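You operate a simulated robot arm through the tools that you are given. There is no shell and no other tool.

Carry out the task below with a simulated two-armed robot. There is one attempt and no reset: what you move stays moved.

JOB
Stone the burrs off table 1 where the copper block stands.
Fine: block on to the green mat first; brown stone back on its spot, then the block back where it stood. What is to be rubbed or washed off counts as gone when no trace of it is left.

Only the result counts: the job must be done as asked and must still hold three seconds after the hand-in. Knocking over, shifting, dropping, spilling or breaking anything else fails it.

ROBOT AND FRAMES
Two 7-joint arms with fingered hands on one trunk that stands fixed in place. Base frame: the origin is at the foot of the trunk, x ahead of it, y to its left, z up. Lengths are in mm, angles in degrees, forces in N, time in s.
The left shoulder is at [70, 139, 1108], the right one opposite. With the tool pointing down near the work surface each hand reaches from about 460 to 840 mm from the base axis, measured 20 degrees to its own side. Payload 3.9 kg a hand.
Tool frame (each hand has its own): the origin (TCP) lies between the finger pads and is the grasp point; the fingertips stand 29 mm ahead of it; z points along the fingers, y is the line along which they close. The gripper opens to 100 mm; its body begins 34 mm behind the TCP. The gripper is a hand of 5 fingers: y runs from the thumb to the fingers, the wrist lies at [-15, -105, -177] in the tool frame.
Orientation is that of the tool frame in the base frame, as a unit quaternion [w, x, y, z]. With the fingers straight down and the wrist toward the robot, the tool's x, y and z point along [0, 1, 0], [1, 0, 0] and [0, 0, -1] of the base frame.

CONTROLS
- The arms move only by the tool apply_moves. It takes "left_moves", "right_moves" or both (then of equal length, played together; a hand with none holds still); each is a list of rows, each a list of 2 entries, a list of its own where there are three numbers: the shift along the tool's x, y, z in m, then the turn, a rotation vector about the tool's x, y, z in degrees. In form: [[[dx, dy, dz], [ax, ay, az]], ...]. A call has 1 to 20 rows; each row shifts and turns the commanded pose from where the row before left it, along the tool's axes as they then stand. Rows are played at 5 a second. More than 50 mm and 8.6 degrees between two rows, and nothing of the call is played. Where a pose cannot be reached the arm comes as near as it can. A force on the tool above 40 N (or 10 N above the force at the start of the call, whichever is more), or a blocked arm, ends the call early, and 0.2 s more pass. In this call time passes only in rows, and 0.2 s behind the last. The reply holds the time, the measured pose of the TCP, the force on the tool along the base axes, the opening and the grip force, in the units named above and with some noise, with the torque about the TCP (base axes, N m) and any sound that the robot's microphone picked up, and new pictures: "views" is both (left out), scene, wrist or none (wrist: the cameras of the hands that moved).
- Cameras (640 x 400 px; columns grow to the right, rows downward): "scene" is now at [115.4, 61.1, 1432.2]; the picture's right is [0.67, -0.75, 0.00], its down [-0.40, -0.36, -0.84] and it looks along [0.63, 0.56, -0.54] (base axes); focal length 315 px, centre (320, 200). "left" rides on the left gripper at [-66, -86, -121] in its tool frame; the picture's right is [-0.76, -0.31, 0.58], its down [0.59, -0.70, 0.40] and it looks along [0.28, 0.64, 0.71] (tool axes); focal length 247 px, centre (320, 200). "right" rides on the right gripper at [66, -86, -121] in its tool frame; the picture's right is [-0.76, 0.31, -0.58], its down [-0.59, -0.70, 0.40] and it looks along [-0.28, 0.64, 0.71] (tool axes); focal length 247 px, centre (320, 200). There is no depth. A picture from a camera that has moved, and an enlarged one, comes with that camera's place and axes in the base frame and with its lens.
- raise_lower(by): slides the trunk up (or, below 0, down) by that many mm; the arms and the scene camera ride with it, the base frame stays. It gives what a move gives, with no picture.
- finger_targets(index, middle, ring, little, thumb_bend, thumb_turn, hand): sets how far each is bent, from 0 (flat) to 1 (curled in); at 0.3 the hand is open as for a grip, at 0.7 the pads meet at the TCP. One left out holds its place. A second passes; each finger stops where it meets its share of the squeeze, and holds until it gets a number again. It is the only way to open and close the hand. It gives what a move gives, with no picture; readings hold the bend of each and the force on index, middle, ring, little, thumb and palm. thumb_turn goes from beside the hand (0) to across from the fingers (1), as for a grip.
- aim_head(pan, tilt): turns the head with the scene camera to pan (to the left, within 86 degrees either way) and tilt (down, from -29 to 69), counted from straight ahead of the robot. It gives what a move gives, and a new picture of the scene camera.
- zoom(camera, box): a new picture of the part [left, top, right, bottom] of that camera's present view, enlarged. It takes no simulated time.
- job_done(): hands the job in; it is judged then, once.

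Places have to be worked out from the pictures, the camera data and where the tool is seen. Open the grippers and draw the arms clear of the work before you hand the job in, unless the task says otherwise.

The tools are called as name(argument=value, ...) on one line, values as JSON. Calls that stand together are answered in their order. apply_moves: Moves the arms, as the interface text tells. Its arguments: {"type":"object","properties":{"left_moves":{"type":"array","items":{"type":"array"}},"right_moves":{"type":"array","items":{"type":"array"}},"views":{"type":"string","enum":["both","scene","wrist","none"]}},"required":[]} The other tools are called the same way: raise_lower (by) moves the trunk up or down; finger_targets (index, middle, ring, little, thumb_bend, thumb_turn, hand) moves the fingers one by one; aim_head (pan, tilt) turns the head that bears the scene camera; zoom (camera, box) takes an enlarged picture of a part of a camera's view; job_done () hands the job in.

At the start:

```text
time_s: 0.0
left_eef_pos: [355.2, 502.9, 1185.9]
left_tcp_rot: [0.0, 0.459, 0.888, 0.0]
left_contact_force: [0.9, 1.0, -0.7]
left_torque: [-0.01, -0.01, 0.0]
left_width: 99.6
left_gripper_force: 0.0
left_shape: jaw
left_bend: [0.3, 0.3, 0.3, 0.3, 0.3, 0.98]
left_finger forces: [0.1, 0.0, 0.0, 0.1, 0.0, 0.0]
right_eef_pos: [415.1, 119.8, 1150.2]
right_tcp_rot: [-0.001, 0.46, 0.888, 0.0]
right_contact_force: [-0.3, 0.3, 0.6]
right_torque: [0.0, 0.0, -0.02]
right_width: 99.8
right_gripper_force: 0.1
right_shape: jaw
right_bend: [0.3, 0.3, 0.3, 0.3, 0.3, 0.98]
right_finger forces: [0.0, 0.0, 0.1, 0.0, 0.0, 0.0]
trunk travel left (down, up): [-750.0, 90.0]
head pan, tilt (commanded): [41.7, 32.6]
```

scene: 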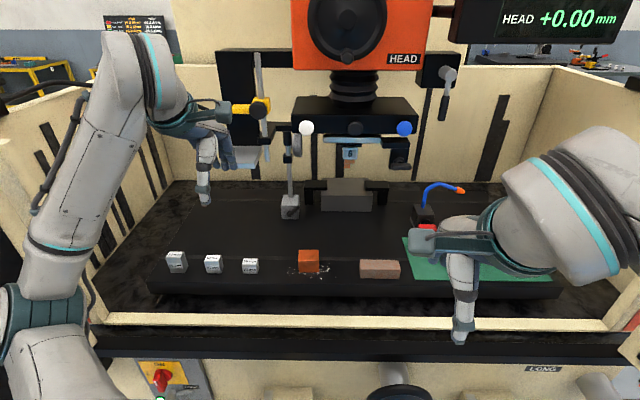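
right: 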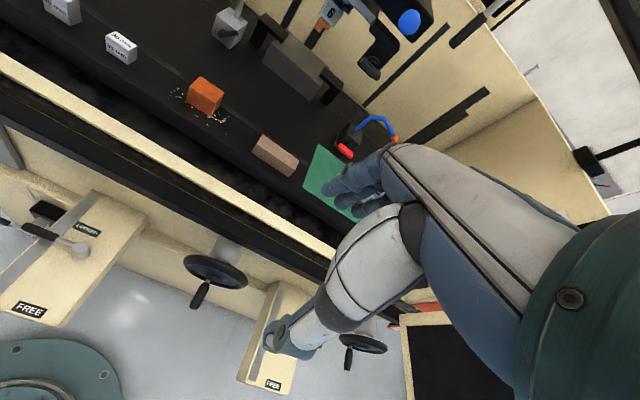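
left: 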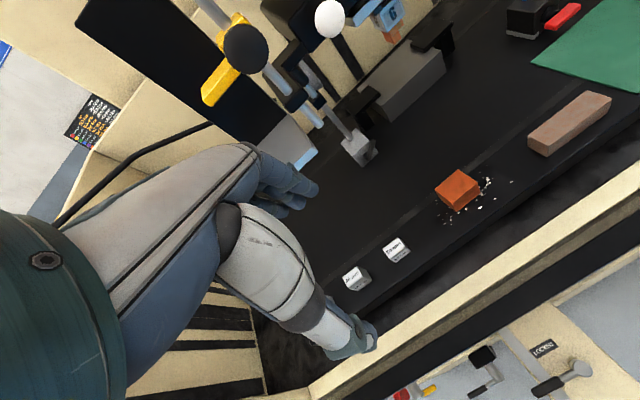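

I'll first look closely at the scene: the copper block with bright specks around it, the brown stone to its right, the green mat further right.

zoom(camera="scene", box=[140, 220, 460, 310])

zoom(camera="left", box=[400, 60, 640, 240])

zoom(camera="right", box=[140, 40, 400, 230])

zoom(camera="scene", box=[0, 0, 640, 400])

```text
2.00 times, centred on (300, 265) of scene
camera zoom: at [115.4, 61.1, 1432.2], right [0.67, -0.75, 0.0], down [-0.4, -0.36, -0.84], along [0.63, 0.56, -0.54], focal length 630 px, centre (360, 70)
```

zoom: 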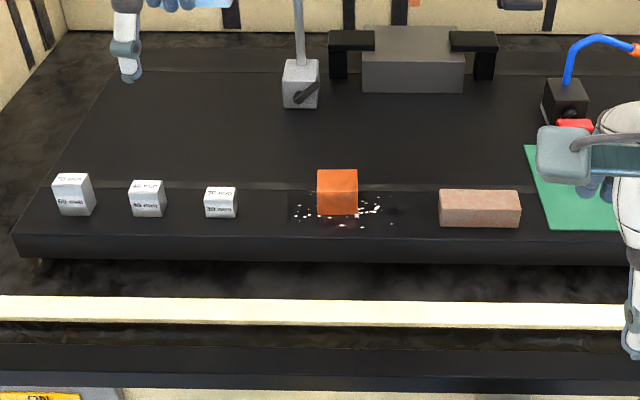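

```text
2.22 times, centred on (520, 150) of left
camera zoom: at [323.2, 400.7, 1306.4], right [0.19, -0.8, -0.58], down [-0.91, 0.07, -0.4], along [0.36, 0.6, -0.71], focal length 549 px, centre (-124, 311)
```

zoom: 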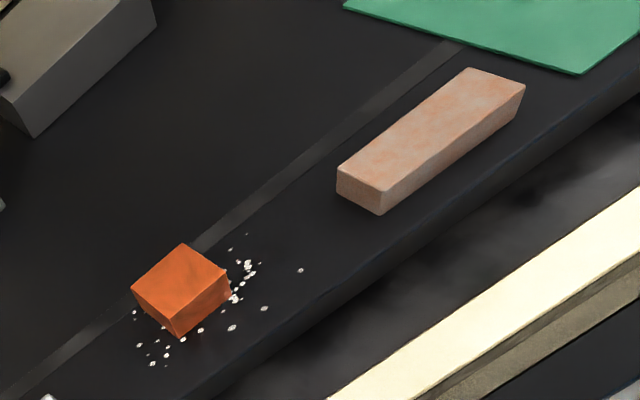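

```text
2.11 times, centred on (270, 135) of right
camera zoom: at [309.1, 123.1, 1270.9], right [0.69, -0.44, 0.58], down [-0.23, -0.89, -0.4], along [0.69, 0.14, -0.71], focal length 520 px, centre (425, 337)
```

zoom: 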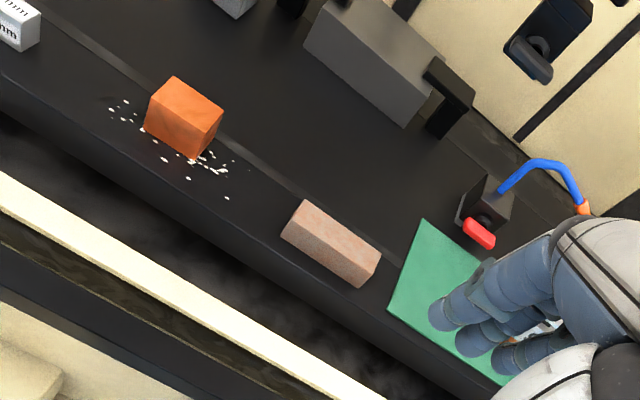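

```text
1.00 times, centred on (320, 200) of scene (not enlarged: the box is as wide or as high as the picture)
camera zoom: at [115.4, 61.1, 1432.2], right [0.67, -0.75, 0.0], down [-0.4, -0.36, -0.84], along [0.63, 0.56, -0.54], focal length 315 px, centre (320, 200)
```

zoom: 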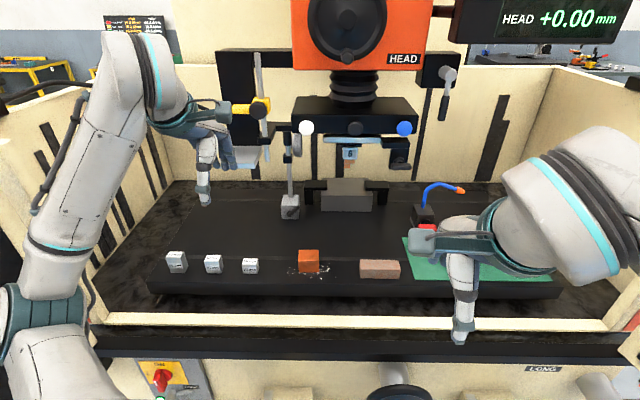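

Triangulating from three cameras puts the block near (522, 460, 896), the stone near (615, 316, 885). I zoom in tighter to measure sizes, orientation and the spread of the burrs.

zoom(camera="scene", box=[270, 235, 350, 285])

zoom(camera="scene", box=[345, 230, 425, 290])

zoom(camera="left", box=[420, 150, 540, 230])

zoom(camera="right", box=[160, 60, 260, 130])

zoom(camera="right", box=[230, 100, 420, 225])

```text
8.00 times, centred on (310, 260) of scene
camera zoom: at [115.4, 61.1, 1432.2], right [0.67, -0.75, 0.0], down [-0.4, -0.36, -0.84], along [0.63, 0.56, -0.54], focal length 2521 px, centre (400, -280)
```

zoom: 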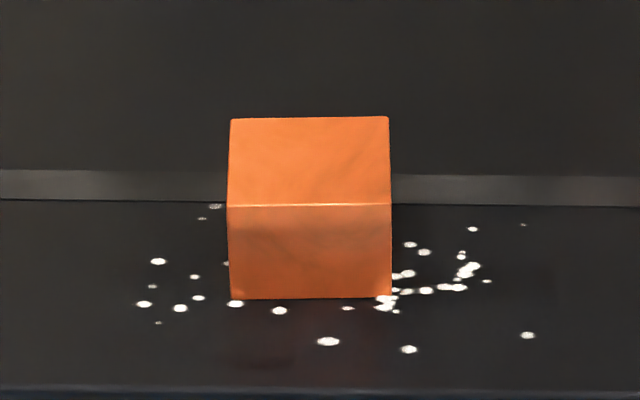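

```text
6.67 times, centred on (385, 260) of scene
camera zoom: at [115.4, 61.1, 1432.2], right [0.67, -0.75, 0.0], down [-0.4, -0.36, -0.84], along [0.63, 0.56, -0.54], focal length 2101 px, centre (-113, -200)
```

zoom: 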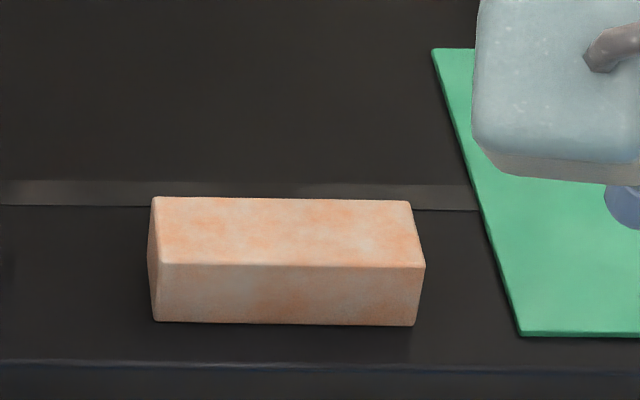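

```text
5.00 times, centred on (480, 190) of left
camera zoom: at [323.2, 400.7, 1306.4], right [0.19, -0.8, -0.58], down [-0.91, 0.07, -0.4], along [0.36, 0.6, -0.71], focal length 1235 px, centre (-480, 250)
```

zoom: 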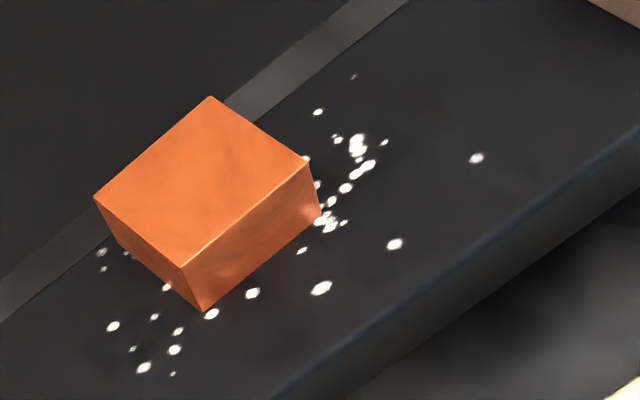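

```text
5.71 times, centred on (210, 95) of right
camera zoom: at [309.1, 123.1, 1270.9], right [0.69, -0.44, 0.58], down [-0.23, -0.89, -0.4], along [0.69, 0.14, -0.71], focal length 1411 px, centre (949, 800)
```

zoom: 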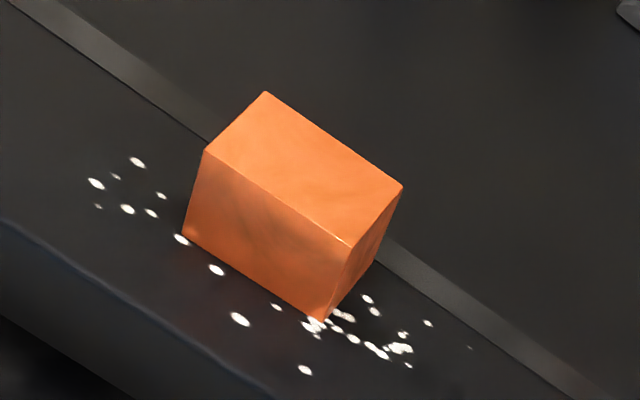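

```text
3.20 times, centred on (325, 162) of right
camera zoom: at [309.1, 123.1, 1270.9], right [0.69, -0.44, 0.58], down [-0.23, -0.89, -0.4], along [0.69, 0.14, -0.71], focal length 790 px, centre (304, 320)
```

zoom: 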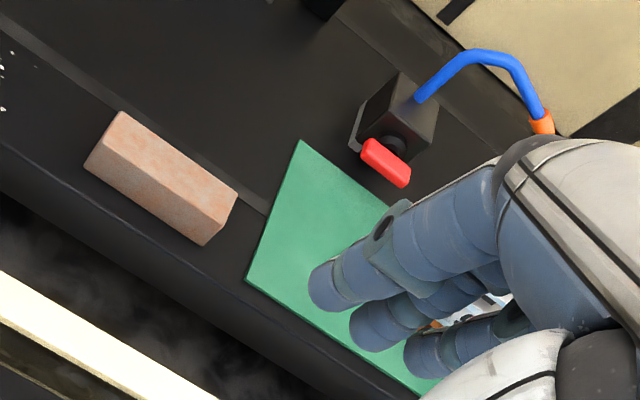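

The table axes are turned about 41° to the base; block is ~48×38×38 mm, stone ~91×33×28 mm, table top near z≈875. First I move the right arm out of the way (toward −y), since the left arm will do the work.

apply_moves(right_moves=[[[-0.0327, -0.0231, 0], [0, 0, 0]], [[-0.0327, -0.0231, 0], [0, 0, 0]], [[-0.0327, -0.0231, 0], [0, 0, 0]], [[-0.0327, -0.0231, 0], [0, 0, 0]], [[-0.0327, -0.0231, 0], [0, 0, 0]], [[-0.0327, -0.0231, 0], [0, 0, 0]], [[-0.0327, -0.0231, 0], [0, 0, 0]], [[-0.0327, -0.0231, 0], [0, 0, 0]]], views="both")

```text
time_s: 1.8
left_eef_pos: [355.8, 503.3, 1185.6]
left_tcp_rot: [0.0, 0.459, 0.888, 0.0]
left_contact_force: [0.0, -0.1, -0.2]
left_torque: [0.04, -0.03, 0.0]
left_width: 99.9
left_gripper_force: 0.1
left_shape: jaw
left_bend: [0.3, 0.3, 0.3, 0.3, 0.3, 0.98]
left_finger forces: [0.0, 0.0, 0.1, 0.0, 0.0, 0.0]
right_eef_pos: [416.7, -80.7, 1148.9]
right_tcp_rot: [-0.001, 0.46, 0.888, 0.0]
right_contact_force: [-0.4, -0.7, -0.8]
right_torque: [0.02, 0.0, 0.0]
right_width: 99.8
right_gripper_force: 0.1
right_shape: jaw
right_bend: [0.3, 0.3, 0.3, 0.3, 0.3, 0.98]
right_finger forces: [0.0, 0.1, 0.0, 0.1, 0.0, 0.0]
right hand out of reach, approached as far as the arm can: row 6, 7, 8
trunk travel left (down, up): [-750.0, 90.0]
head pan, tilt (commanded): [41.7, 32.6]
camera scene: at [115.4, 61.0, 1432.2], right [0.67, -0.75, 0.0], down [-0.4, -0.36, -0.84], along [0.63, 0.56, -0.54], focal length 315 px, centre (320, 200)
camera right: at [310.6, -76.6, 1269.4], right [0.69, -0.44, 0.58], down [-0.23, -0.89, -0.4], along [0.69, 0.14, -0.71], focal length 247 px, centre (320, 200)
```

scene: 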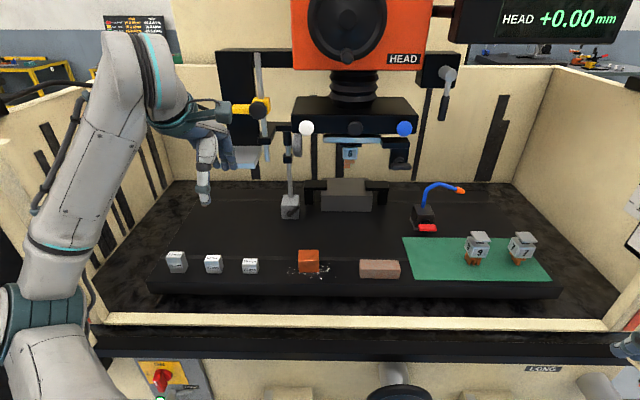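
right: 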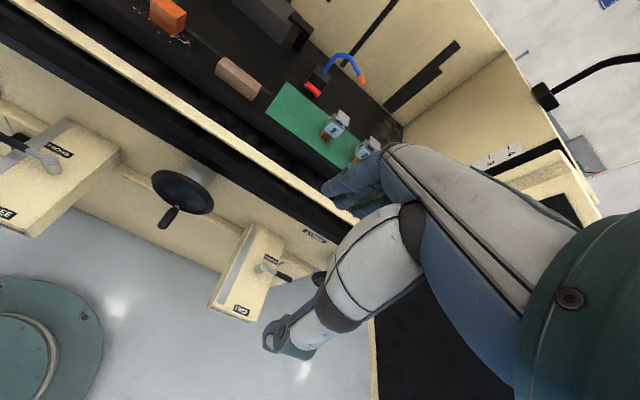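

The right arm is out at (417, −81, 1149), and the mat turns out to hold two numbered items on its right half. I zoom in on the mat and on the left hand.

zoom(camera="scene", box=[390, 170, 570, 300])

zoom(camera="scene", box=[130, 60, 290, 220])

zoom(camera="left", box=[140, 80, 420, 380])

```text
3.08 times, centred on (480, 235) of scene
camera zoom: at [115.4, 61.0, 1432.2], right [0.67, -0.75, 0.0], down [-0.4, -0.36, -0.84], along [0.63, 0.56, -0.54], focal length 970 px, centre (-172, 92)
```

zoom: 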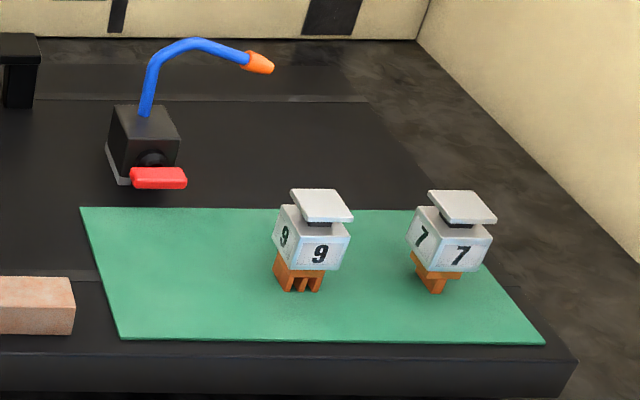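

```text
2.50 times, centred on (210, 140) of scene
camera zoom: at [115.4, 61.0, 1432.2], right [0.67, -0.75, 0.0], down [-0.4, -0.36, -0.84], along [0.63, 0.56, -0.54], focal length 788 px, centre (595, 350)
```

zoom: 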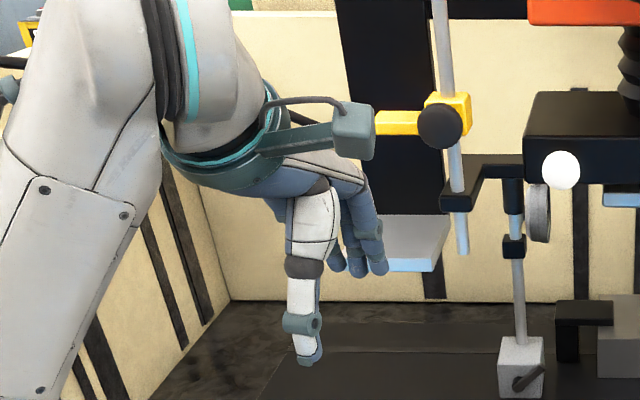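

```text
1.33 times, centred on (280, 230) of left
camera zoom: at [323.2, 400.6, 1306.5], right [0.19, -0.8, -0.58], down [-0.91, 0.07, -0.4], along [0.36, 0.6, -0.71], focal length 329 px, centre (373, 160)
```

zoom: 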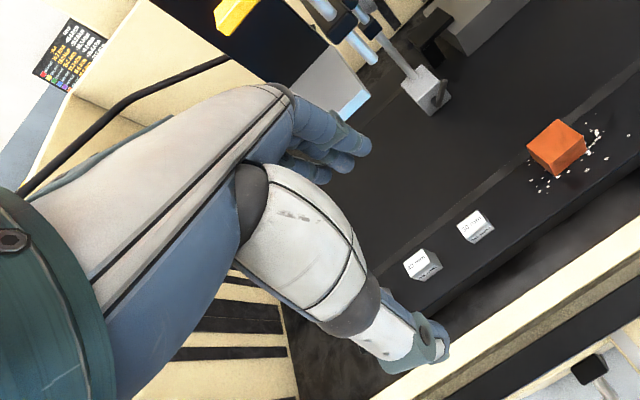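

The mat's left ~120 mm is free (electrode holders 9 and 7 stand on the right), so I'll set the block at the left part of the mat. Now I turn the left hand ~7° to match the block and bring it above the block at z≈1010.

apply_moves(left_moves=[[[0, 0, 0], [0, 0, -7.0]], [[-0.0242, 0.0152, 0.0293], [0, 0, 0]], [[-0.0242, 0.0152, 0.0293], [0, 0, 0]], [[-0.0242, 0.0152, 0.0293], [0, 0, 0]], [[-0.0242, 0.0152, 0.0293], [0, 0, 0]], [[-0.0242, 0.0152, 0.0293], [0, 0, 0]], [[-0.0242, 0.0152, 0.0293], [0, 0, 0]]], views="both")

```text
time_s: 3.4
left_eef_pos: [418.9, 492.4, 1008.4]
left_tcp_rot: [0.0, 0.405, 0.914, 0.0]
left_contact_force: [0.8, 0.1, 1.6]
left_torque: [-0.01, -0.01, -0.03]
left_width: 100.0
left_gripper_force: 0.0
left_shape: jaw
left_bend: [0.3, 0.3, 0.3, 0.3, 0.3, 0.98]
left_finger forces: [0.0, 0.1, 0.0, 0.0, 0.0, 0.0]
left hand out of reach, approached as far as the arm can: row 4, 5, 6, 7
right_eef_pos: [417.4, -79.7, 1149.5]
right_tcp_rot: [-0.001, 0.459, 0.888, -0.001]
right_contact_force: [-0.3, 0.4, -0.3]
right_torque: [0.0, 0.01, 0.03]
right_width: 99.9
right_gripper_force: 0.1
right_shape: jaw
right_bend: [0.3, 0.3, 0.3, 0.3, 0.3, 0.98]
right_finger forces: [0.0, 0.0, 0.1, 0.1, 0.0, 0.0]
trunk travel left (down, up): [-750.0, 90.0]
head pan, tilt (commanded): [41.7, 32.6]
camera scene: at [115.7, 61.8, 1432.2], right [0.67, -0.75, 0.0], down [-0.4, -0.36, -0.84], along [0.63, 0.56, -0.54], focal length 315 px, centre (320, 200)
camera left: at [399.1, 386.5, 1128.4], right [0.28, -0.77, -0.58], down [-0.92, -0.04, -0.4], along [0.28, 0.64, -0.71], focal length 247 px, centre (320, 200)
```

scene: 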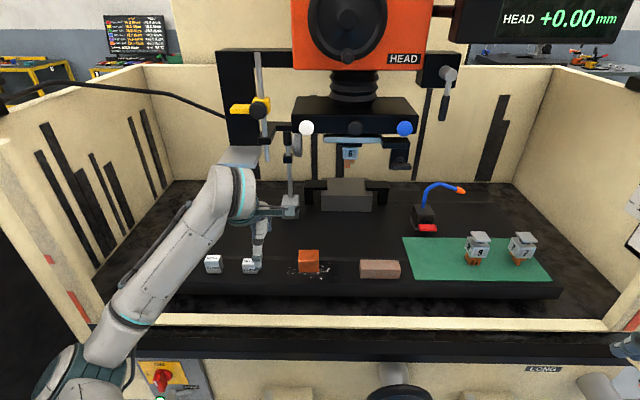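
left: 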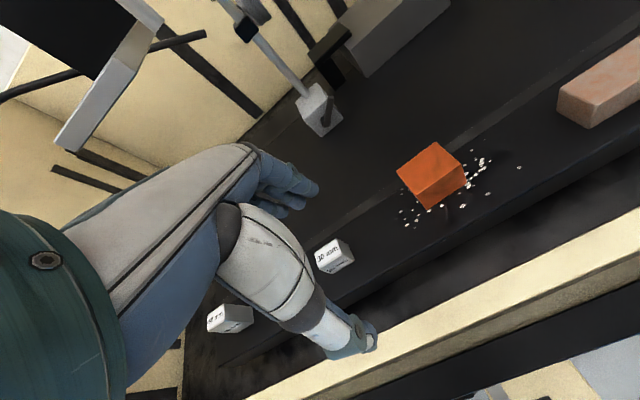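

The left hand stopped short at (419, 492, 1008): the wrist seems to be at its bend limit because the shoulder is low relative to the hand. Raising the trunk should relieve that, so I raise it by 90 mm.

raise_lower(by=90)

```text
time_s: 4.7
left_eef_pos: [417.6, 491.6, 1098.5]
left_tcp_rot: [0.0, 0.405, 0.914, 0.0]
left_contact_force: [0.0, -0.2, -0.5]
left_torque: [0.0, 0.01, -0.01]
left_width: 99.7
left_gripper_force: 0.0
left_shape: jaw
left_bend: [0.3, 0.3, 0.3, 0.3, 0.3, 0.98]
left_finger forces: [0.1, 0.0, 0.1, 0.0, 0.1, 0.0]
right_eef_pos: [416.9, -79.5, 1240.1]
right_tcp_rot: [-0.001, 0.459, 0.888, 0.0]
right_contact_force: [-0.2, -0.2, -0.5]
right_torque: [-0.01, -0.02, -0.01]
right_width: 99.8
right_gripper_force: 0.1
right_shape: jaw
right_bend: [0.3, 0.3, 0.3, 0.3, 0.3, 0.98]
right_finger forces: [0.1, 0.0, 0.0, 0.1, 0.0, 0.1]
trunk travel left (down, up): [-840.0, 0.0]
head pan, tilt (commanded): [41.7, 32.6]
```

Trunk is up; TCP now at (418, 492, 1098). I make a short test move down 80 mm to see how the command follows.

apply_moves(left_moves=[[[0, 0, 0.04], [0, 0, 0]], [[0, 0, 0.04], [0, 0, 0]]], views="none")

```text
time_s: 5.2
left_eef_pos: [417.6, 493.9, 1016.7]
left_tcp_rot: [0.0, 0.405, 0.914, 0.001]
left_contact_force: [0.5, 0.2, 0.0]
left_torque: [0.01, -0.03, -0.01]
left_width: 99.8
left_gripper_force: 0.1
left_shape: jaw
left_bend: [0.3, 0.3, 0.3, 0.3, 0.3, 0.98]
left_finger forces: [0.1, 0.0, 0.1, 0.0, 0.0, 0.0]
right_eef_pos: [418.0, -80.2, 1238.6]
right_tcp_rot: [-0.002, 0.46, 0.888, 0.0]
right_contact_force: [-0.4, 0.1, -0.5]
right_torque: [0.01, 0.01, 0.0]
right_width: 99.6
right_gripper_force: 0.1
right_shape: jaw
right_bend: [0.3, 0.3, 0.3, 0.3, 0.3, 0.98]
right_finger forces: [0.0, 0.0, 0.0, 0.1, 0.0, 0.0]
trunk travel left (down, up): [-840.0, 0.0]
head pan, tilt (commanded): [41.7, 32.6]
```

The command follows from the measured pose. Now I move over the block: −97 mm in tool x, +51 mm in tool y, ending near z≈1000.

apply_moves(left_moves=[[[-0.0242, 0.0129, 0.004], [0, 0, 0]], [[-0.0242, 0.0129, 0.004], [0, 0, 0]], [[-0.0242, 0.0129, 0.004], [0, 0, 0]], [[-0.0242, 0.0129, 0.004], [0, 0, 0]]], views="both")

```text
time_s: 6.2
left_eef_pos: [423.8, 479.6, 999.7]
left_tcp_rot: [0.0, 0.406, 0.914, 0.0]
left_contact_force: [-0.3, -1.1, 0.4]
left_torque: [0.01, 0.02, 0.01]
left_width: 99.7
left_gripper_force: 0.0
left_shape: jaw
left_bend: [0.3, 0.3, 0.3, 0.3, 0.3, 0.98]
left_finger forces: [0.1, 0.0, 0.1, 0.1, 0.0, 0.0]
left hand out of reach, approached as far as the arm can: row 1, 2, 3, 4
right_eef_pos: [416.9, -80.5, 1238.9]
right_tcp_rot: [-0.001, 0.46, 0.888, 0.0]
right_contact_force: [0.2, 0.3, 0.2]
right_torque: [-0.01, 0.03, 0.02]
right_width: 99.8
right_gripper_force: 0.1
right_shape: jaw
right_bend: [0.3, 0.3, 0.3, 0.3, 0.3, 0.98]
right_finger forces: [0.0, 0.0, 0.0, 0.1, 0.0, 0.1]
trunk travel left (down, up): [-840.0, 0.0]
head pan, tilt (commanded): [41.7, 32.6]
camera scene: at [115.5, 61.1, 1522.2], right [0.67, -0.75, 0.0], down [-0.4, -0.36, -0.84], along [0.63, 0.56, -0.54], focal length 315 px, centre (320, 200)
camera left: at [405.0, 373.0, 1120.2], right [0.28, -0.77, -0.58], down [-0.92, -0.04, -0.4], along [0.29, 0.64, -0.71], focal length 247 px, centre (320, 200)
```

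scene: 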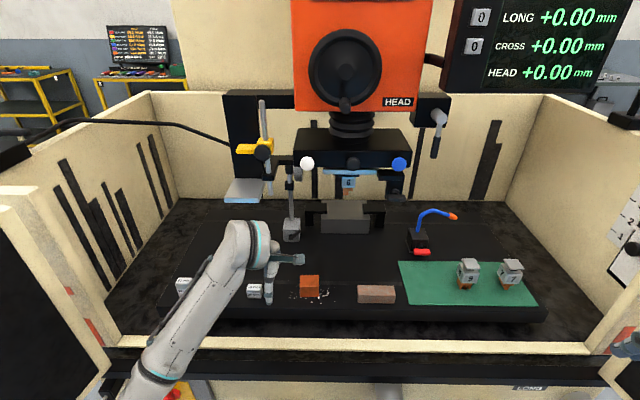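
left: 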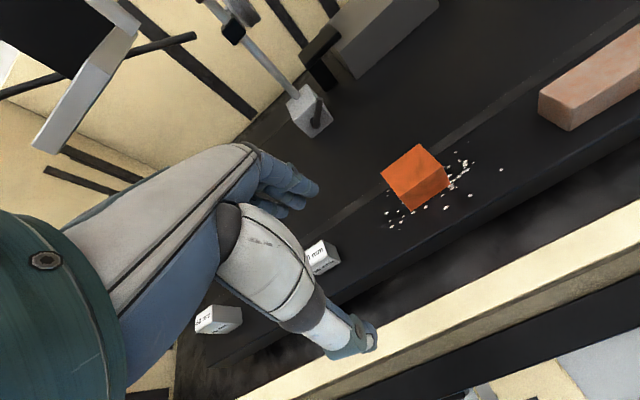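

Still stopped, now at (424, 480, 1000), with no contact force, so a joint limit is likely. I turn the head to look at how the left arm is folded.

aim_head(pan=55, tilt=65)

```text
time_s: 7.2
left_eef_pos: [424.9, 479.0, 1000.3]
left_tcp_rot: [0.0, 0.405, 0.914, 0.0]
left_contact_force: [0.0, -0.5, -0.2]
left_torque: [0.03, -0.01, 0.01]
left_width: 99.5
left_gripper_force: 0.0
left_shape: jaw
left_bend: [0.3, 0.3, 0.3, 0.3, 0.3, 0.98]
left_finger forces: [0.1, 0.0, 0.0, 0.1, 0.0, 0.1]
right_eef_pos: [416.3, -80.5, 1238.5]
right_tcp_rot: [-0.001, 0.459, 0.888, 0.0]
right_contact_force: [1.0, 0.8, -0.5]
right_torque: [-0.03, -0.01, 0.02]
right_width: 99.6
right_gripper_force: 0.1
right_shape: jaw
right_bend: [0.3, 0.3, 0.3, 0.3, 0.3, 0.98]
right_finger forces: [0.0, 0.0, 0.0, 0.0, 0.0, 0.0]
trunk travel left (down, up): [-840.0, 0.0]
head pan, tilt (commanded): [55.0, 65.0]
camera scene: at [83.7, 51.5, 1478.7], right [0.82, -0.57, 0.0], down [-0.52, -0.74, -0.42], along [0.24, 0.35, -0.91], focal length 315 px, centre (320, 200)
```

scene: 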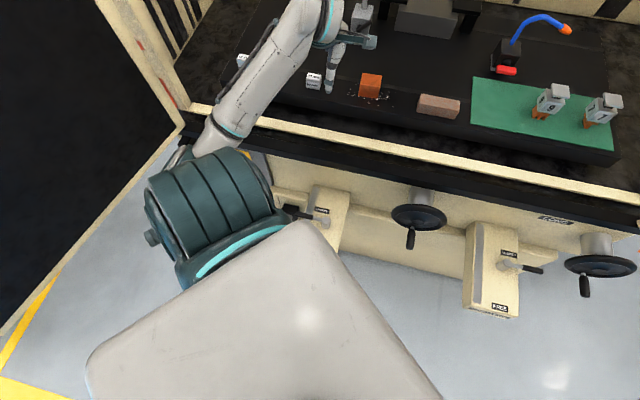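

The elbow is bent to the side and low. To find which joint limits it, I try turning the hand's yaw by −14° while stepping toward the block at this safe height.

apply_moves(left_moves=[[[0, 0, 0], [0, 0, 7]], [[0, 0, 0], [0, 0, 7]], [[-0.02, 0.01, 0], [0, 0, 0]], [[-0.02, 0.01, 0], [0, 0, 0]]], views="none")

```text
time_s: 8.2
left_eef_pos: [454.0, 454.9, 1000.1]
left_tcp_rot: [0.0, 0.515, 0.857, 0.0]
left_contact_force: [-0.1, 1.0, -0.6]
left_torque: [0.0, 0.01, 0.0]
left_width: 99.8
left_gripper_force: 0.1
left_shape: jaw
left_bend: [0.3, 0.3, 0.3, 0.3, 0.3, 0.98]
left_finger forces: [0.0, 0.0, 0.1, 0.0, 0.0, 0.0]
left hand out of reach, approached as far as the arm can: row 4
right_eef_pos: [416.7, -80.3, 1238.6]
right_tcp_rot: [-0.001, 0.459, 0.888, 0.001]
right_contact_force: [-0.8, -0.6, -0.8]
right_torque: [-0.04, 0.02, -0.02]
right_width: 99.9
right_gripper_force: 0.1
right_shape: jaw
right_bend: [0.3, 0.3, 0.3, 0.3, 0.3, 0.98]
right_finger forces: [0.0, 0.0, 0.0, 0.1, 0.0, 0.0]
trunk travel left (down, up): [-840.0, 0.0]
head pan, tilt (commanded): [55.0, 65.0]
```

Turning the yaw helped: the hand got to (454, 455, 1000) before stopping, so the wrist's sideways turn relative to the forearm is the limit. I'll swing inward with the hand pointing more straight ahead, to re-pose the elbow, then come back out to the block.

apply_moves(left_moves=[[[-0.047, 0.0033, 0], [0, 0, 7]], [[-0.0463, 0.009, 0], [0, 0, 7]], [[-0.0449, 0.0146, 0], [0, 0, 7]], [[-0.0428, 0.0199, 0], [0, 0, 0]], [[-0.0428, 0.0199, 0], [0, 0, 0]]], views="none")

zoom(camera="scene", box=[0, 0, 640, 400])

```text
time_s: 9.4
left_eef_pos: [454.6, 310.9, 962.1]
left_tcp_rot: [0.0, 0.661, 0.75, 0.0]
left_contact_force: [-0.4, -0.5, -0.1]
left_torque: [0.04, 0.03, -0.01]
left_width: 99.9
left_gripper_force: 0.1
left_shape: jaw
left_bend: [0.3, 0.3, 0.3, 0.3, 0.3, 0.98]
left_finger forces: [0.0, 0.0, 0.0, 0.0, 0.0, 0.1]
left hand out of reach, approached as far as the arm can: row 1, 2, 3, 4, 5
right_eef_pos: [416.2, -80.3, 1238.2]
right_tcp_rot: [-0.001, 0.459, 0.888, 0.0]
right_contact_force: [-1.3, -0.6, -0.2]
right_torque: [0.05, -0.05, 0.0]
right_width: 99.8
right_gripper_force: 0.0
right_shape: jaw
right_bend: [0.3, 0.3, 0.3, 0.3, 0.3, 0.98]
right_finger forces: [0.0, 0.1, 0.0, 0.0, 0.0, 0.1]
trunk travel left (down, up): [-840.0, 0.0]
head pan, tilt (commanded): [55.0, 65.0]
```

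```text
1.00 times, centred on (320, 200) of scene (not enlarged: the box is as wide or as high as the picture)
camera zoom: at [83.5, 50.7, 1478.7], right [0.82, -0.57, 0.0], down [-0.52, -0.74, -0.42], along [0.24, 0.35, -0.91], focal length 315 px, centre (320, 200)
```

zoom: 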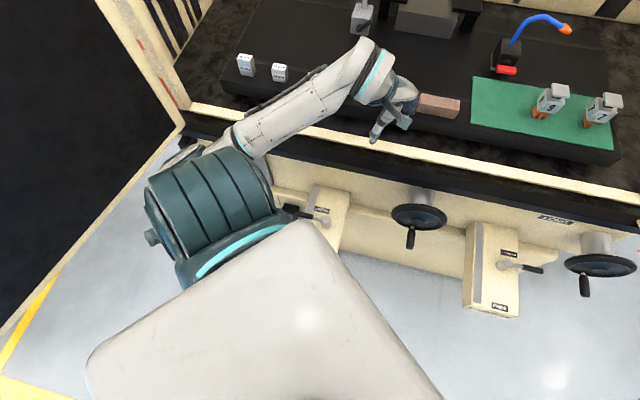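

The left hand is at (455, 311, 962), still reported as short of its targets, and the elbow seems not to have moved at all between the two pictures. I look at the arm from other head angles to understand the joint configuration.

aim_head(pan=86, tilt=45)

aim_head(pan=20, tilt=69)

aim_head(pan=-60, tilt=55)

```text
time_s: 10.4
left_eef_pos: [453.7, 312.8, 961.7]
left_tcp_rot: [0.0, 0.661, 0.75, 0.0]
left_contact_force: [-0.7, -0.1, -0.6]
left_torque: [0.0, 0.0, -0.02]
left_width: 100.0
left_gripper_force: 0.1
left_shape: jaw
left_bend: [0.3, 0.3, 0.3, 0.3, 0.3, 0.98]
left_finger forces: [0.0, 0.1, 0.0, 0.0, 0.0, 0.1]
right_eef_pos: [416.3, -80.0, 1238.2]
right_tcp_rot: [-0.001, 0.46, 0.888, 0.0]
right_contact_force: [-0.1, 0.9, -0.4]
right_torque: [-0.01, -0.03, 0.0]
right_width: 99.8
right_gripper_force: 0.1
right_shape: jaw
right_bend: [0.3, 0.3, 0.3, 0.3, 0.3, 0.98]
right_finger forces: [0.0, 0.0, 0.0, 0.1, 0.1, 0.0]
trunk travel left (down, up): [-840.0, 0.0]
head pan, tilt (commanded): [85.9, 45.0]
camera scene: at [54.7, 82.6, 1503.6], right [1.0, -0.07, 0.0], down [-0.05, -0.71, -0.71], along [0.05, 0.7, -0.71], focal length 315 px, centre (320, 200)
```

scene: 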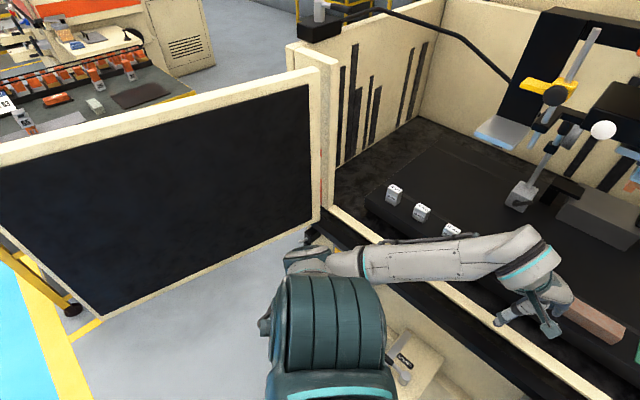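

```text
time_s: 11.8
left_eef_pos: [454.9, 310.8, 962.2]
left_tcp_rot: [0.0, 0.661, 0.75, -0.001]
left_contact_force: [-0.3, 0.7, 0.4]
left_torque: [0.01, 0.0, 0.0]
left_width: 100.0
left_gripper_force: 0.0
left_shape: jaw
left_bend: [0.3, 0.3, 0.3, 0.3, 0.3, 0.98]
left_finger forces: [0.0, 0.1, 0.0, 0.0, 0.1, 0.0]
right_eef_pos: [416.3, -79.8, 1237.9]
right_tcp_rot: [0.0, 0.459, 0.888, 0.0]
right_contact_force: [-0.4, -0.8, 0.0]
right_torque: [0.0, -0.03, 0.0]
right_width: 99.9
right_gripper_force: 0.0
right_shape: jaw
right_bend: [0.3, 0.3, 0.3, 0.3, 0.3, 0.98]
right_finger forces: [0.1, 0.0, 0.0, 0.1, 0.0, 0.0]
trunk travel left (down, up): [-840.0, 0.0]
head pan, tilt (commanded): [20.0, 68.8]
camera scene: at [101.3, 20.9, 1474.8], right [0.34, -0.94, 0.0], down [-0.88, -0.32, -0.36], along [0.34, 0.12, -0.93], focal length 315 px, centre (320, 200)
```

scene: 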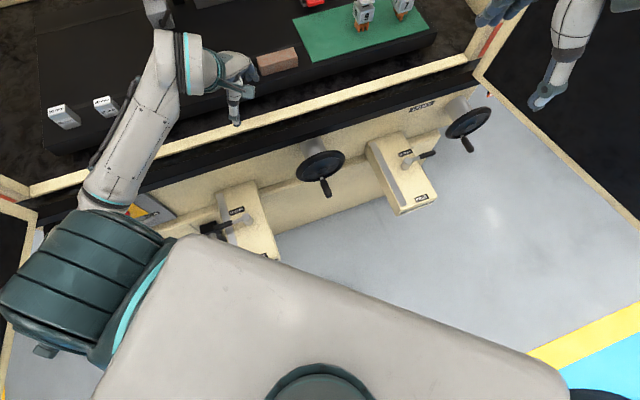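

```text
time_s: 13.3
left_eef_pos: [455.1, 312.0, 962.8]
left_tcp_rot: [0.0, 0.661, 0.75, 0.0]
left_contact_force: [0.4, -0.1, 0.8]
left_torque: [0.04, 0.0, 0.03]
left_width: 99.5
left_gripper_force: 0.0
left_shape: jaw
left_bend: [0.3, 0.3, 0.3, 0.3, 0.3, 0.98]
left_finger forces: [0.0, 0.0, 0.0, 0.1, 0.1, 0.0]
right_eef_pos: [417.3, -80.1, 1238.8]
right_tcp_rot: [-0.001, 0.459, 0.888, 0.001]
right_contact_force: [0.5, 0.0, 0.2]
right_torque: [-0.01, 0.01, 0.02]
right_width: 99.5
right_gripper_force: 0.2
right_shape: jaw
right_bend: [0.3, 0.3, 0.3, 0.3, 0.3, 0.98]
right_finger forces: [0.1, 0.1, 0.0, 0.1, 0.0, 0.0]
trunk travel left (down, up): [-840.0, 0.0]
head pan, tilt (commanded): [-60.0, 55.0]
camera scene: at [84.9, -60.7, 1490.2], right [-0.87, -0.5, 0.0], down [-0.41, 0.71, -0.57], along [0.29, -0.5, -0.82], focal length 315 px, centre (320, 200)
```

scene: 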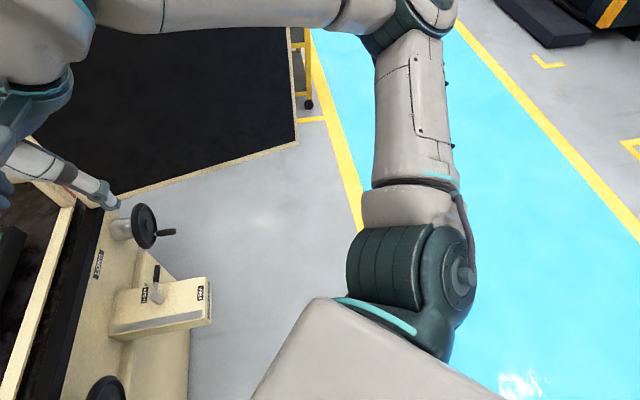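

Now it's clear: the white part is the torso, teal the shoulder, and the left elbow sticks out sideways and low, so the forearm could only swing about it. From here the shoulder should be able to pitch forward; I test by commanding straight-ahead motion with the present hand yaw.

apply_moves(left_moves=[[[0, 0.02, 0], [0, 0, 0]], [[0, 0.02, 0], [0, 0, 0]], [[0, 0.02, 0], [0, 0, 0]]], views="none")

```text
time_s: 14.1
left_eef_pos: [469.5, 338.2, 948.4]
left_tcp_rot: [0.0, 0.661, 0.75, 0.0]
left_contact_force: [0.6, -0.2, 0.9]
left_torque: [0.02, 0.0, -0.03]
left_width: 99.6
left_gripper_force: 0.0
left_shape: jaw
left_bend: [0.3, 0.3, 0.3, 0.3, 0.3, 0.98]
left_finger forces: [0.1, 0.0, 0.0, 0.0, 0.0, 0.0]
left hand out of reach, approached as far as the arm can: row 1, 2, 3
right_eef_pos: [416.8, -80.3, 1239.1]
right_tcp_rot: [-0.001, 0.459, 0.888, 0.0]
right_contact_force: [-0.4, -0.4, -0.2]
right_torque: [0.01, 0.0, -0.01]
right_width: 99.9
right_gripper_force: 0.0
right_shape: jaw
right_bend: [0.3, 0.3, 0.3, 0.3, 0.3, 0.98]
right_finger forces: [0.0, 0.0, 0.0, 0.0, 0.0, 0.0]
trunk travel left (down, up): [-840.0, 0.0]
head pan, tilt (commanded): [-60.0, 55.0]
```

The hand slid sideways rather than forward, so the elbow stays fixed out along the shoulder's own axis (a singular pose). I'll raise the hand to bring the elbow up, then push forward high up, watching the elbow with the head turned left.

aim_head(pan=75, tilt=35)

apply_moves(left_moves=[[[0, 0, -0.045], [0, 0, 0]], [[0, 0, -0.045], [0, 0, 0]], [[0, 0, -0.045], [0, 0, 0]], [[0, 0, -0.045], [0, 0, 0]], [[0, 0, -0.045], [0, 0, 0]]], views="scene")

```text
time_s: 16.3
left_eef_pos: [470.3, 337.5, 947.8]
left_tcp_rot: [0.001, 0.661, 0.75, 0.0]
left_contact_force: [0.1, 0.2, -0.3]
left_torque: [-0.03, 0.0, 0.0]
left_width: 99.8
left_gripper_force: 0.1
left_shape: jaw
left_bend: [0.3, 0.3, 0.3, 0.3, 0.3, 0.98]
left_finger forces: [0.0, 0.0, 0.1, 0.0, 0.0, 0.0]
right_eef_pos: [416.1, -80.5, 1239.2]
right_tcp_rot: [-0.001, 0.459, 0.888, -0.001]
right_contact_force: [-0.1, -0.2, 0.0]
right_torque: [-0.02, -0.01, -0.03]
right_width: 99.6
right_gripper_force: 0.1
right_shape: jaw
right_bend: [0.3, 0.3, 0.3, 0.3, 0.3, 0.98]
right_finger forces: [0.0, 0.0, 0.1, 0.0, 0.1, 0.0]
trunk travel left (down, up): [-840.0, 0.0]
head pan, tilt (commanded): [75.0, 35.0]
camera scene: at [71.7, 86.7, 1518.5], right [0.97, -0.26, 0.0], down [-0.15, -0.55, -0.82], along [0.21, 0.79, -0.57], focal length 315 px, centre (320, 200)
```

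scene: 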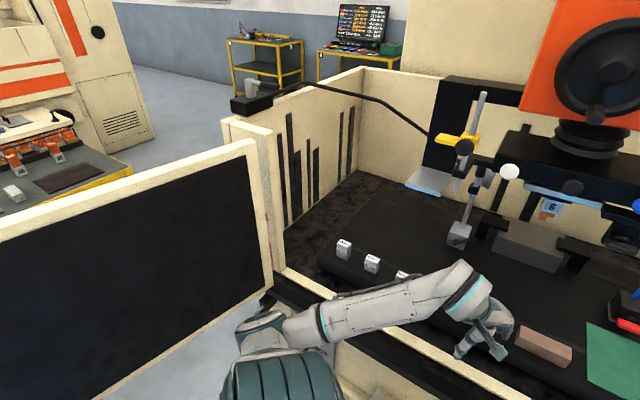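

```text
time_s: 17.5
left_eef_pos: [428.3, 364.7, 1162.0]
left_tcp_rot: [0.0, 0.662, 0.75, 0.0]
left_contact_force: [0.0, 0.4, 0.0]
left_torque: [0.01, -0.02, 0.0]
left_width: 99.7
left_gripper_force: 0.0
left_shape: jaw
left_bend: [0.3, 0.3, 0.3, 0.3, 0.3, 0.98]
left_finger forces: [0.0, 0.1, 0.0, 0.0, 0.0, 0.0]
left hand out of reach, approached as far as the arm can: row 1, 2, 3, 4, 5
right_eef_pos: [416.3, -80.5, 1240.0]
right_tcp_rot: [-0.001, 0.459, 0.888, 0.001]
right_contact_force: [0.6, -0.3, 0.1]
right_torque: [0.06, 0.02, -0.04]
right_width: 99.9
right_gripper_force: 0.2
right_shape: jaw
right_bend: [0.3, 0.3, 0.3, 0.3, 0.3, 0.98]
right_finger forces: [0.2, 0.0, 0.0, 0.0, 0.0, 0.0]
trunk travel left (down, up): [-840.0, 0.0]
head pan, tilt (commanded): [75.0, 35.0]
camera scene: at [71.2, 86.1, 1518.5], right [0.97, -0.26, 0.0], down [-0.15, -0.55, -0.82], along [0.21, 0.79, -0.57], focal length 315 px, centre (320, 200)
```

scene: 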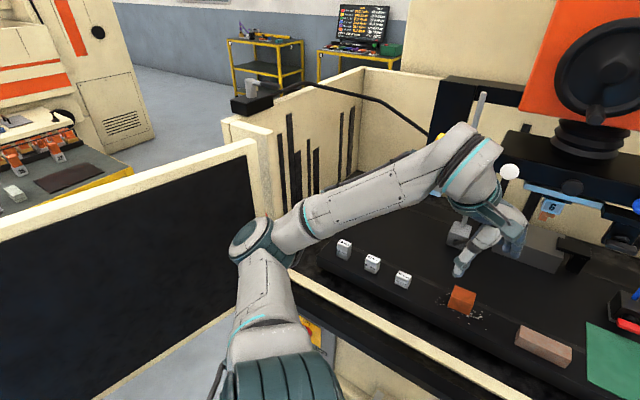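

The picture shows the upper arm pointing straight out left along the shoulder axis with the elbow at about (67, 434, 1215). I'll bring the hand inward and down close to the body so the elbow hangs down, which should let the shoulder pitch engage.

apply_moves(left_moves=[[[-0.0263, -0.003, 0.0303], [0, 0, 0]], [[-0.0263, -0.003, 0.0303], [0, 0, 0]], [[-0.0263, -0.003, 0.0303], [0, 0, 0]], [[-0.0263, -0.003, 0.0303], [0, 0, 0]], [[-0.0263, -0.003, 0.0303], [0, 0, 0]], [[-0.0263, -0.003, 0.0303], [0, 0, 0]], [[-0.0263, -0.003, 0.0303], [0, 0, 0]]], views="scene")

```text
time_s: 19.1
left_eef_pos: [421.5, 235.7, 951.2]
left_tcp_rot: [-0.003, 0.662, 0.75, 0.0]
left_contact_force: [-0.5, 0.4, 0.3]
left_torque: [0.0, 0.03, 0.0]
left_width: 99.8
left_gripper_force: 0.1
left_shape: jaw
left_bend: [0.3, 0.3, 0.3, 0.3, 0.3, 0.98]
left_finger forces: [0.0, 0.0, 0.0, 0.0, 0.0, 0.1]
left hand out of reach, approached as far as the arm can: row 1, 2, 3, 4, 5, 7
right_eef_pos: [417.1, -80.5, 1238.6]
right_tcp_rot: [0.0, 0.46, 0.888, 0.001]
right_contact_force: [-0.4, 0.3, -0.1]
right_torque: [-0.01, -0.02, -0.05]
right_width: 99.8
right_gripper_force: 0.1
right_shape: jaw
right_bend: [0.3, 0.3, 0.3, 0.3, 0.3, 0.98]
right_finger forces: [0.1, 0.0, 0.0, 0.1, 0.0, 0.0]
trunk travel left (down, up): [-840.0, 0.0]
head pan, tilt (commanded): [75.0, 35.0]
camera scene: at [71.8, 86.8, 1518.5], right [0.97, -0.26, 0.0], down [-0.15, -0.55, -0.82], along [0.21, 0.79, -0.57], focal length 315 px, centre (320, 200)
```

scene: 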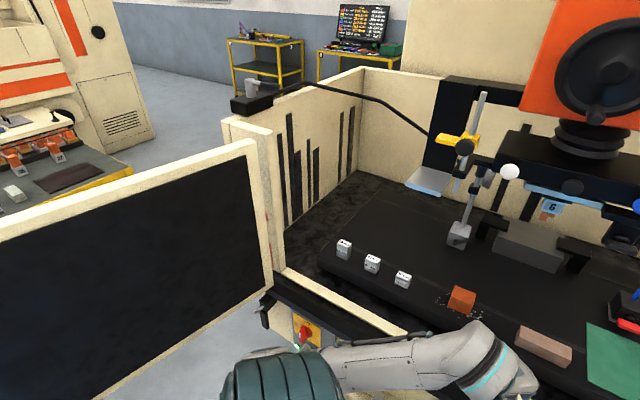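

The hand is now at (422, 236, 951) with the elbow lower. I test pushing forward from here.

apply_moves(left_moves=[[[0, -0.01, 0.01], [0, 0, 0]], [[0, -0.01, 0.01], [0, 0, 0]], [[0, -0.01, 0.01], [0, 0, 0]], [[-0.01, -0.01, 0.01], [0, 0, 0]], [[-0.01, 0, 0.01], [0, 0, 0]], [[-0.01, 0, 0], [0, 0, 0]], [[-0.01, 0, 0], [0, 0, 0]]], views="scene")

```text
time_s: 20.7
left_eef_pos: [417.9, 231.8, 950.5]
left_tcp_rot: [-0.003, 0.663, 0.749, -0.001]
left_contact_force: [0.4, 0.4, 0.6]
left_torque: [0.01, 0.0, 0.02]
left_width: 99.6
left_gripper_force: 0.2
left_shape: jaw
left_bend: [0.3, 0.3, 0.3, 0.3, 0.3, 0.98]
left_finger forces: [0.1, 0.0, 0.1, 0.0, 0.0, 0.0]
left hand out of reach, approached as far as the arm can: row 1, 2, 3, 4, 5, 6, 7
right_eef_pos: [416.9, -80.0, 1239.0]
right_tcp_rot: [0.0, 0.459, 0.888, 0.0]
right_contact_force: [0.9, -0.9, -0.8]
right_torque: [0.03, 0.02, -0.03]
right_width: 99.7
right_gripper_force: 0.1
right_shape: jaw
right_bend: [0.3, 0.3, 0.3, 0.3, 0.3, 0.98]
right_finger forces: [0.1, 0.0, 0.0, 0.0, 0.1, 0.0]
trunk travel left (down, up): [-840.0, 0.0]
head pan, tilt (commanded): [75.0, 35.0]
camera scene: at [71.4, 86.8, 1518.5], right [0.97, -0.26, 0.0], down [-0.15, -0.55, -0.82], along [0.21, 0.79, -0.57], focal length 315 px, centre (320, 200)
```

scene: 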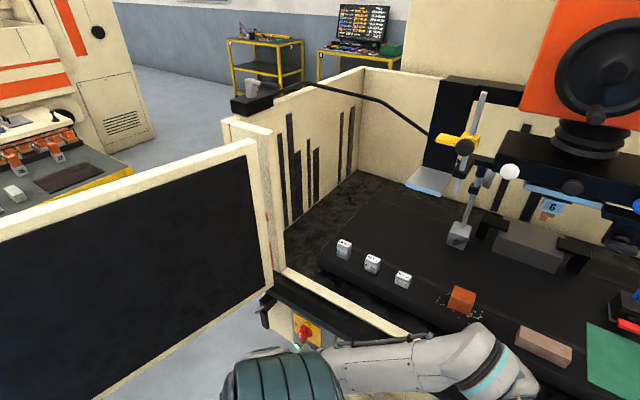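

That is the near (fully folded) limit. Now the forward push from here.

apply_moves(left_moves=[[[0, 0.02, 0], [0, 0, 0]], [[0, 0.02, 0], [0, 0, 0]], [[0, 0.02, 0], [0, 0, 0]], [[0, 0.02, 0], [0, 0, 0]], [[0, 0.02, 0], [0, 0, 0]], [[0, 0.02, 0], [0, 0, 0]]], views="scene")

```text
time_s: 22.1
left_eef_pos: [461.9, 290.4, 919.8]
left_tcp_rot: [0.001, 0.661, 0.75, 0.0]
left_contact_force: [0.6, 1.0, 0.5]
left_torque: [0.0, -0.04, -0.01]
left_width: 99.9
left_gripper_force: 0.1
left_shape: jaw
left_bend: [0.3, 0.3, 0.3, 0.3, 0.3, 0.98]
left_finger forces: [0.1, 0.0, 0.0, 0.0, 0.0, 0.0]
left hand out of reach, approached as far as the arm can: row 1, 2, 3, 4, 5, 6
right_eef_pos: [418.7, -79.5, 1238.6]
right_tcp_rot: [-0.001, 0.459, 0.888, -0.001]
right_contact_force: [-0.3, 0.0, -0.9]
right_torque: [0.01, -0.03, -0.01]
right_width: 100.1
right_gripper_force: 0.1
right_shape: jaw
right_bend: [0.3, 0.3, 0.3, 0.3, 0.3, 0.98]
right_finger forces: [0.0, 0.0, 0.0, 0.0, 0.0, 0.1]
trunk travel left (down, up): [-840.0, 0.0]
head pan, tilt (commanded): [75.0, 35.0]
camera scene: at [71.8, 87.1, 1518.4], right [0.97, -0.26, 0.0], down [-0.15, -0.55, -0.82], along [0.21, 0.79, -0.57], focal length 315 px, centre (320, 200)
```

scene: 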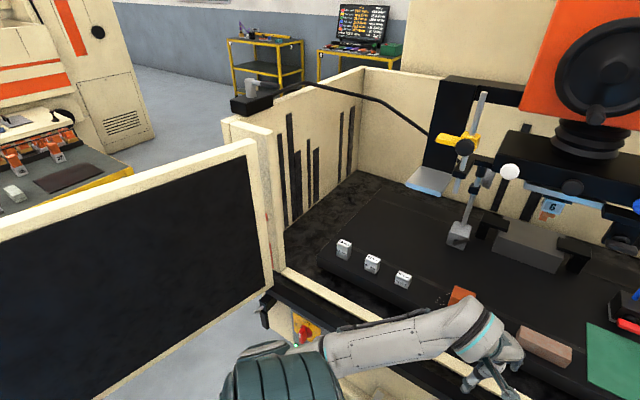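

The model now fits: the upper arm can only swing forward when the elbow is above the shoulder (as the right arm shows), so I need the trunk lower, not higher. I first raise the hand well up and out, then I'll lower the trunk.

apply_moves(left_moves=[[[0.0117, -0.0041, -0.04], [0, 0, 0]], [[0.0117, -0.0041, -0.04], [0, 0, 0]], [[0.0117, -0.0041, -0.04], [0, 0, 0]], [[0.0117, -0.0041, -0.04], [0, 0, 0]], [[0.0117, -0.0041, -0.04], [0, 0, 0]], [[0.0117, -0.0041, -0.04], [0, 0, 0]], [[0.0117, -0.0041, -0.04], [0, 0, 0]], [[0.0117, -0.0041, -0.04], [0, 0, 0]], [[0.0117, -0.0041, -0.04], [0, 0, 0]]], views="scene")

```text
time_s: 24.1
left_eef_pos: [401.4, 397.7, 1276.5]
left_tcp_rot: [0.001, 0.661, 0.75, 0.0]
left_contact_force: [-0.1, -1.0, 0.3]
left_torque: [0.0, -0.01, 0.0]
left_width: 99.9
left_gripper_force: 0.1
left_shape: jaw
left_bend: [0.3, 0.3, 0.3, 0.3, 0.3, 0.98]
left_finger forces: [0.0, 0.0, 0.0, 0.0, 0.0, 0.0]
left hand out of reach, approached as far as the arm can: row 1, 2, 3
right_eef_pos: [416.6, -80.4, 1239.4]
right_tcp_rot: [-0.001, 0.46, 0.888, 0.0]
right_contact_force: [-0.6, -0.1, 0.1]
right_torque: [-0.01, 0.0, -0.01]
right_width: 99.8
right_gripper_force: 0.0
right_shape: jaw
right_bend: [0.3, 0.3, 0.3, 0.3, 0.3, 0.98]
right_finger forces: [0.0, 0.0, 0.1, 0.0, 0.1, 0.2]
trunk travel left (down, up): [-840.0, 0.0]
head pan, tilt (commanded): [75.0, 35.0]
camera scene: at [71.0, 86.3, 1518.5], right [0.97, -0.26, 0.0], down [-0.15, -0.55, -0.82], along [0.21, 0.79, -0.57], focal length 315 px, centre (320, 200)
```

scene: 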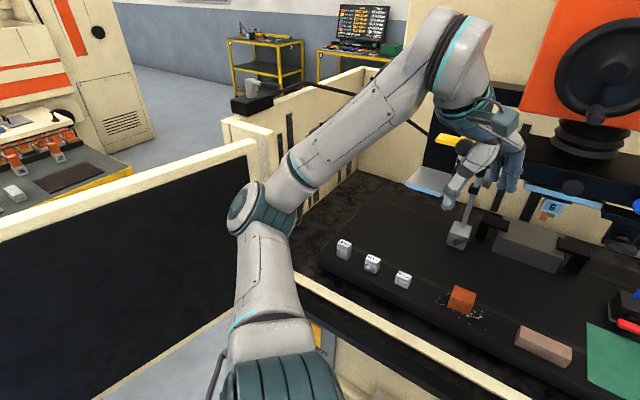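

Now at (401, 398, 1276) with the elbow about level with the shoulder. I test pushing forward at this height to confirm the elbow can come up and forward.

apply_moves(left_moves=[[[0, 0.02, -0.01], [0, 0, 0]], [[0, 0.025, -0.01], [0, 0, 0]], [[0, 0.025, -0.01], [0, 0, 0]], [[0, 0.025, -0.01], [0, 0, 0]]], views="scene")

```text
time_s: 25.1
left_eef_pos: [497.2, 408.2, 1314.7]
left_tcp_rot: [-0.001, 0.661, 0.75, 0.001]
left_contact_force: [0.2, -0.8, -0.4]
left_torque: [0.02, 0.01, -0.01]
left_width: 99.9
left_gripper_force: 0.0
left_shape: jaw
left_bend: [0.3, 0.3, 0.3, 0.3, 0.3, 0.98]
left_finger forces: [0.0, 0.1, 0.0, 0.1, 0.0, 0.0]
right_eef_pos: [418.4, -80.1, 1238.9]
right_tcp_rot: [-0.001, 0.459, 0.888, 0.0]
right_contact_force: [0.9, 0.3, 0.4]
right_torque: [0.01, -0.02, 0.03]
right_width: 99.9
right_gripper_force: 0.1
right_shape: jaw
right_bend: [0.3, 0.3, 0.3, 0.3, 0.3, 0.98]
right_finger forces: [0.1, 0.1, 0.1, 0.1, 0.0, 0.0]
trunk travel left (down, up): [-840.0, 0.0]
head pan, tilt (commanded): [75.0, 35.0]
camera scene: at [72.8, 86.1, 1518.4], right [0.97, -0.26, 0.0], down [-0.15, -0.55, -0.82], along [0.21, 0.79, -0.57], focal length 315 px, centre (320, 200)
```

scene: 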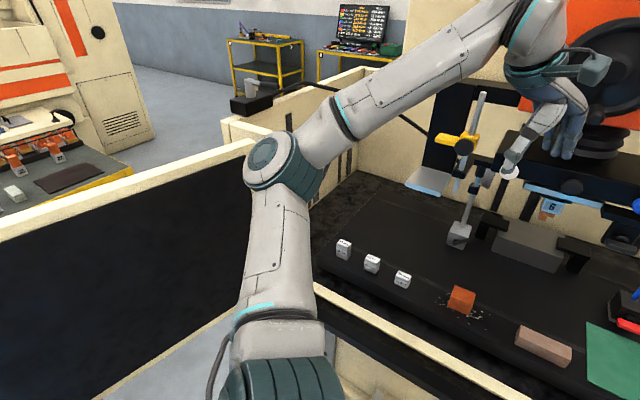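

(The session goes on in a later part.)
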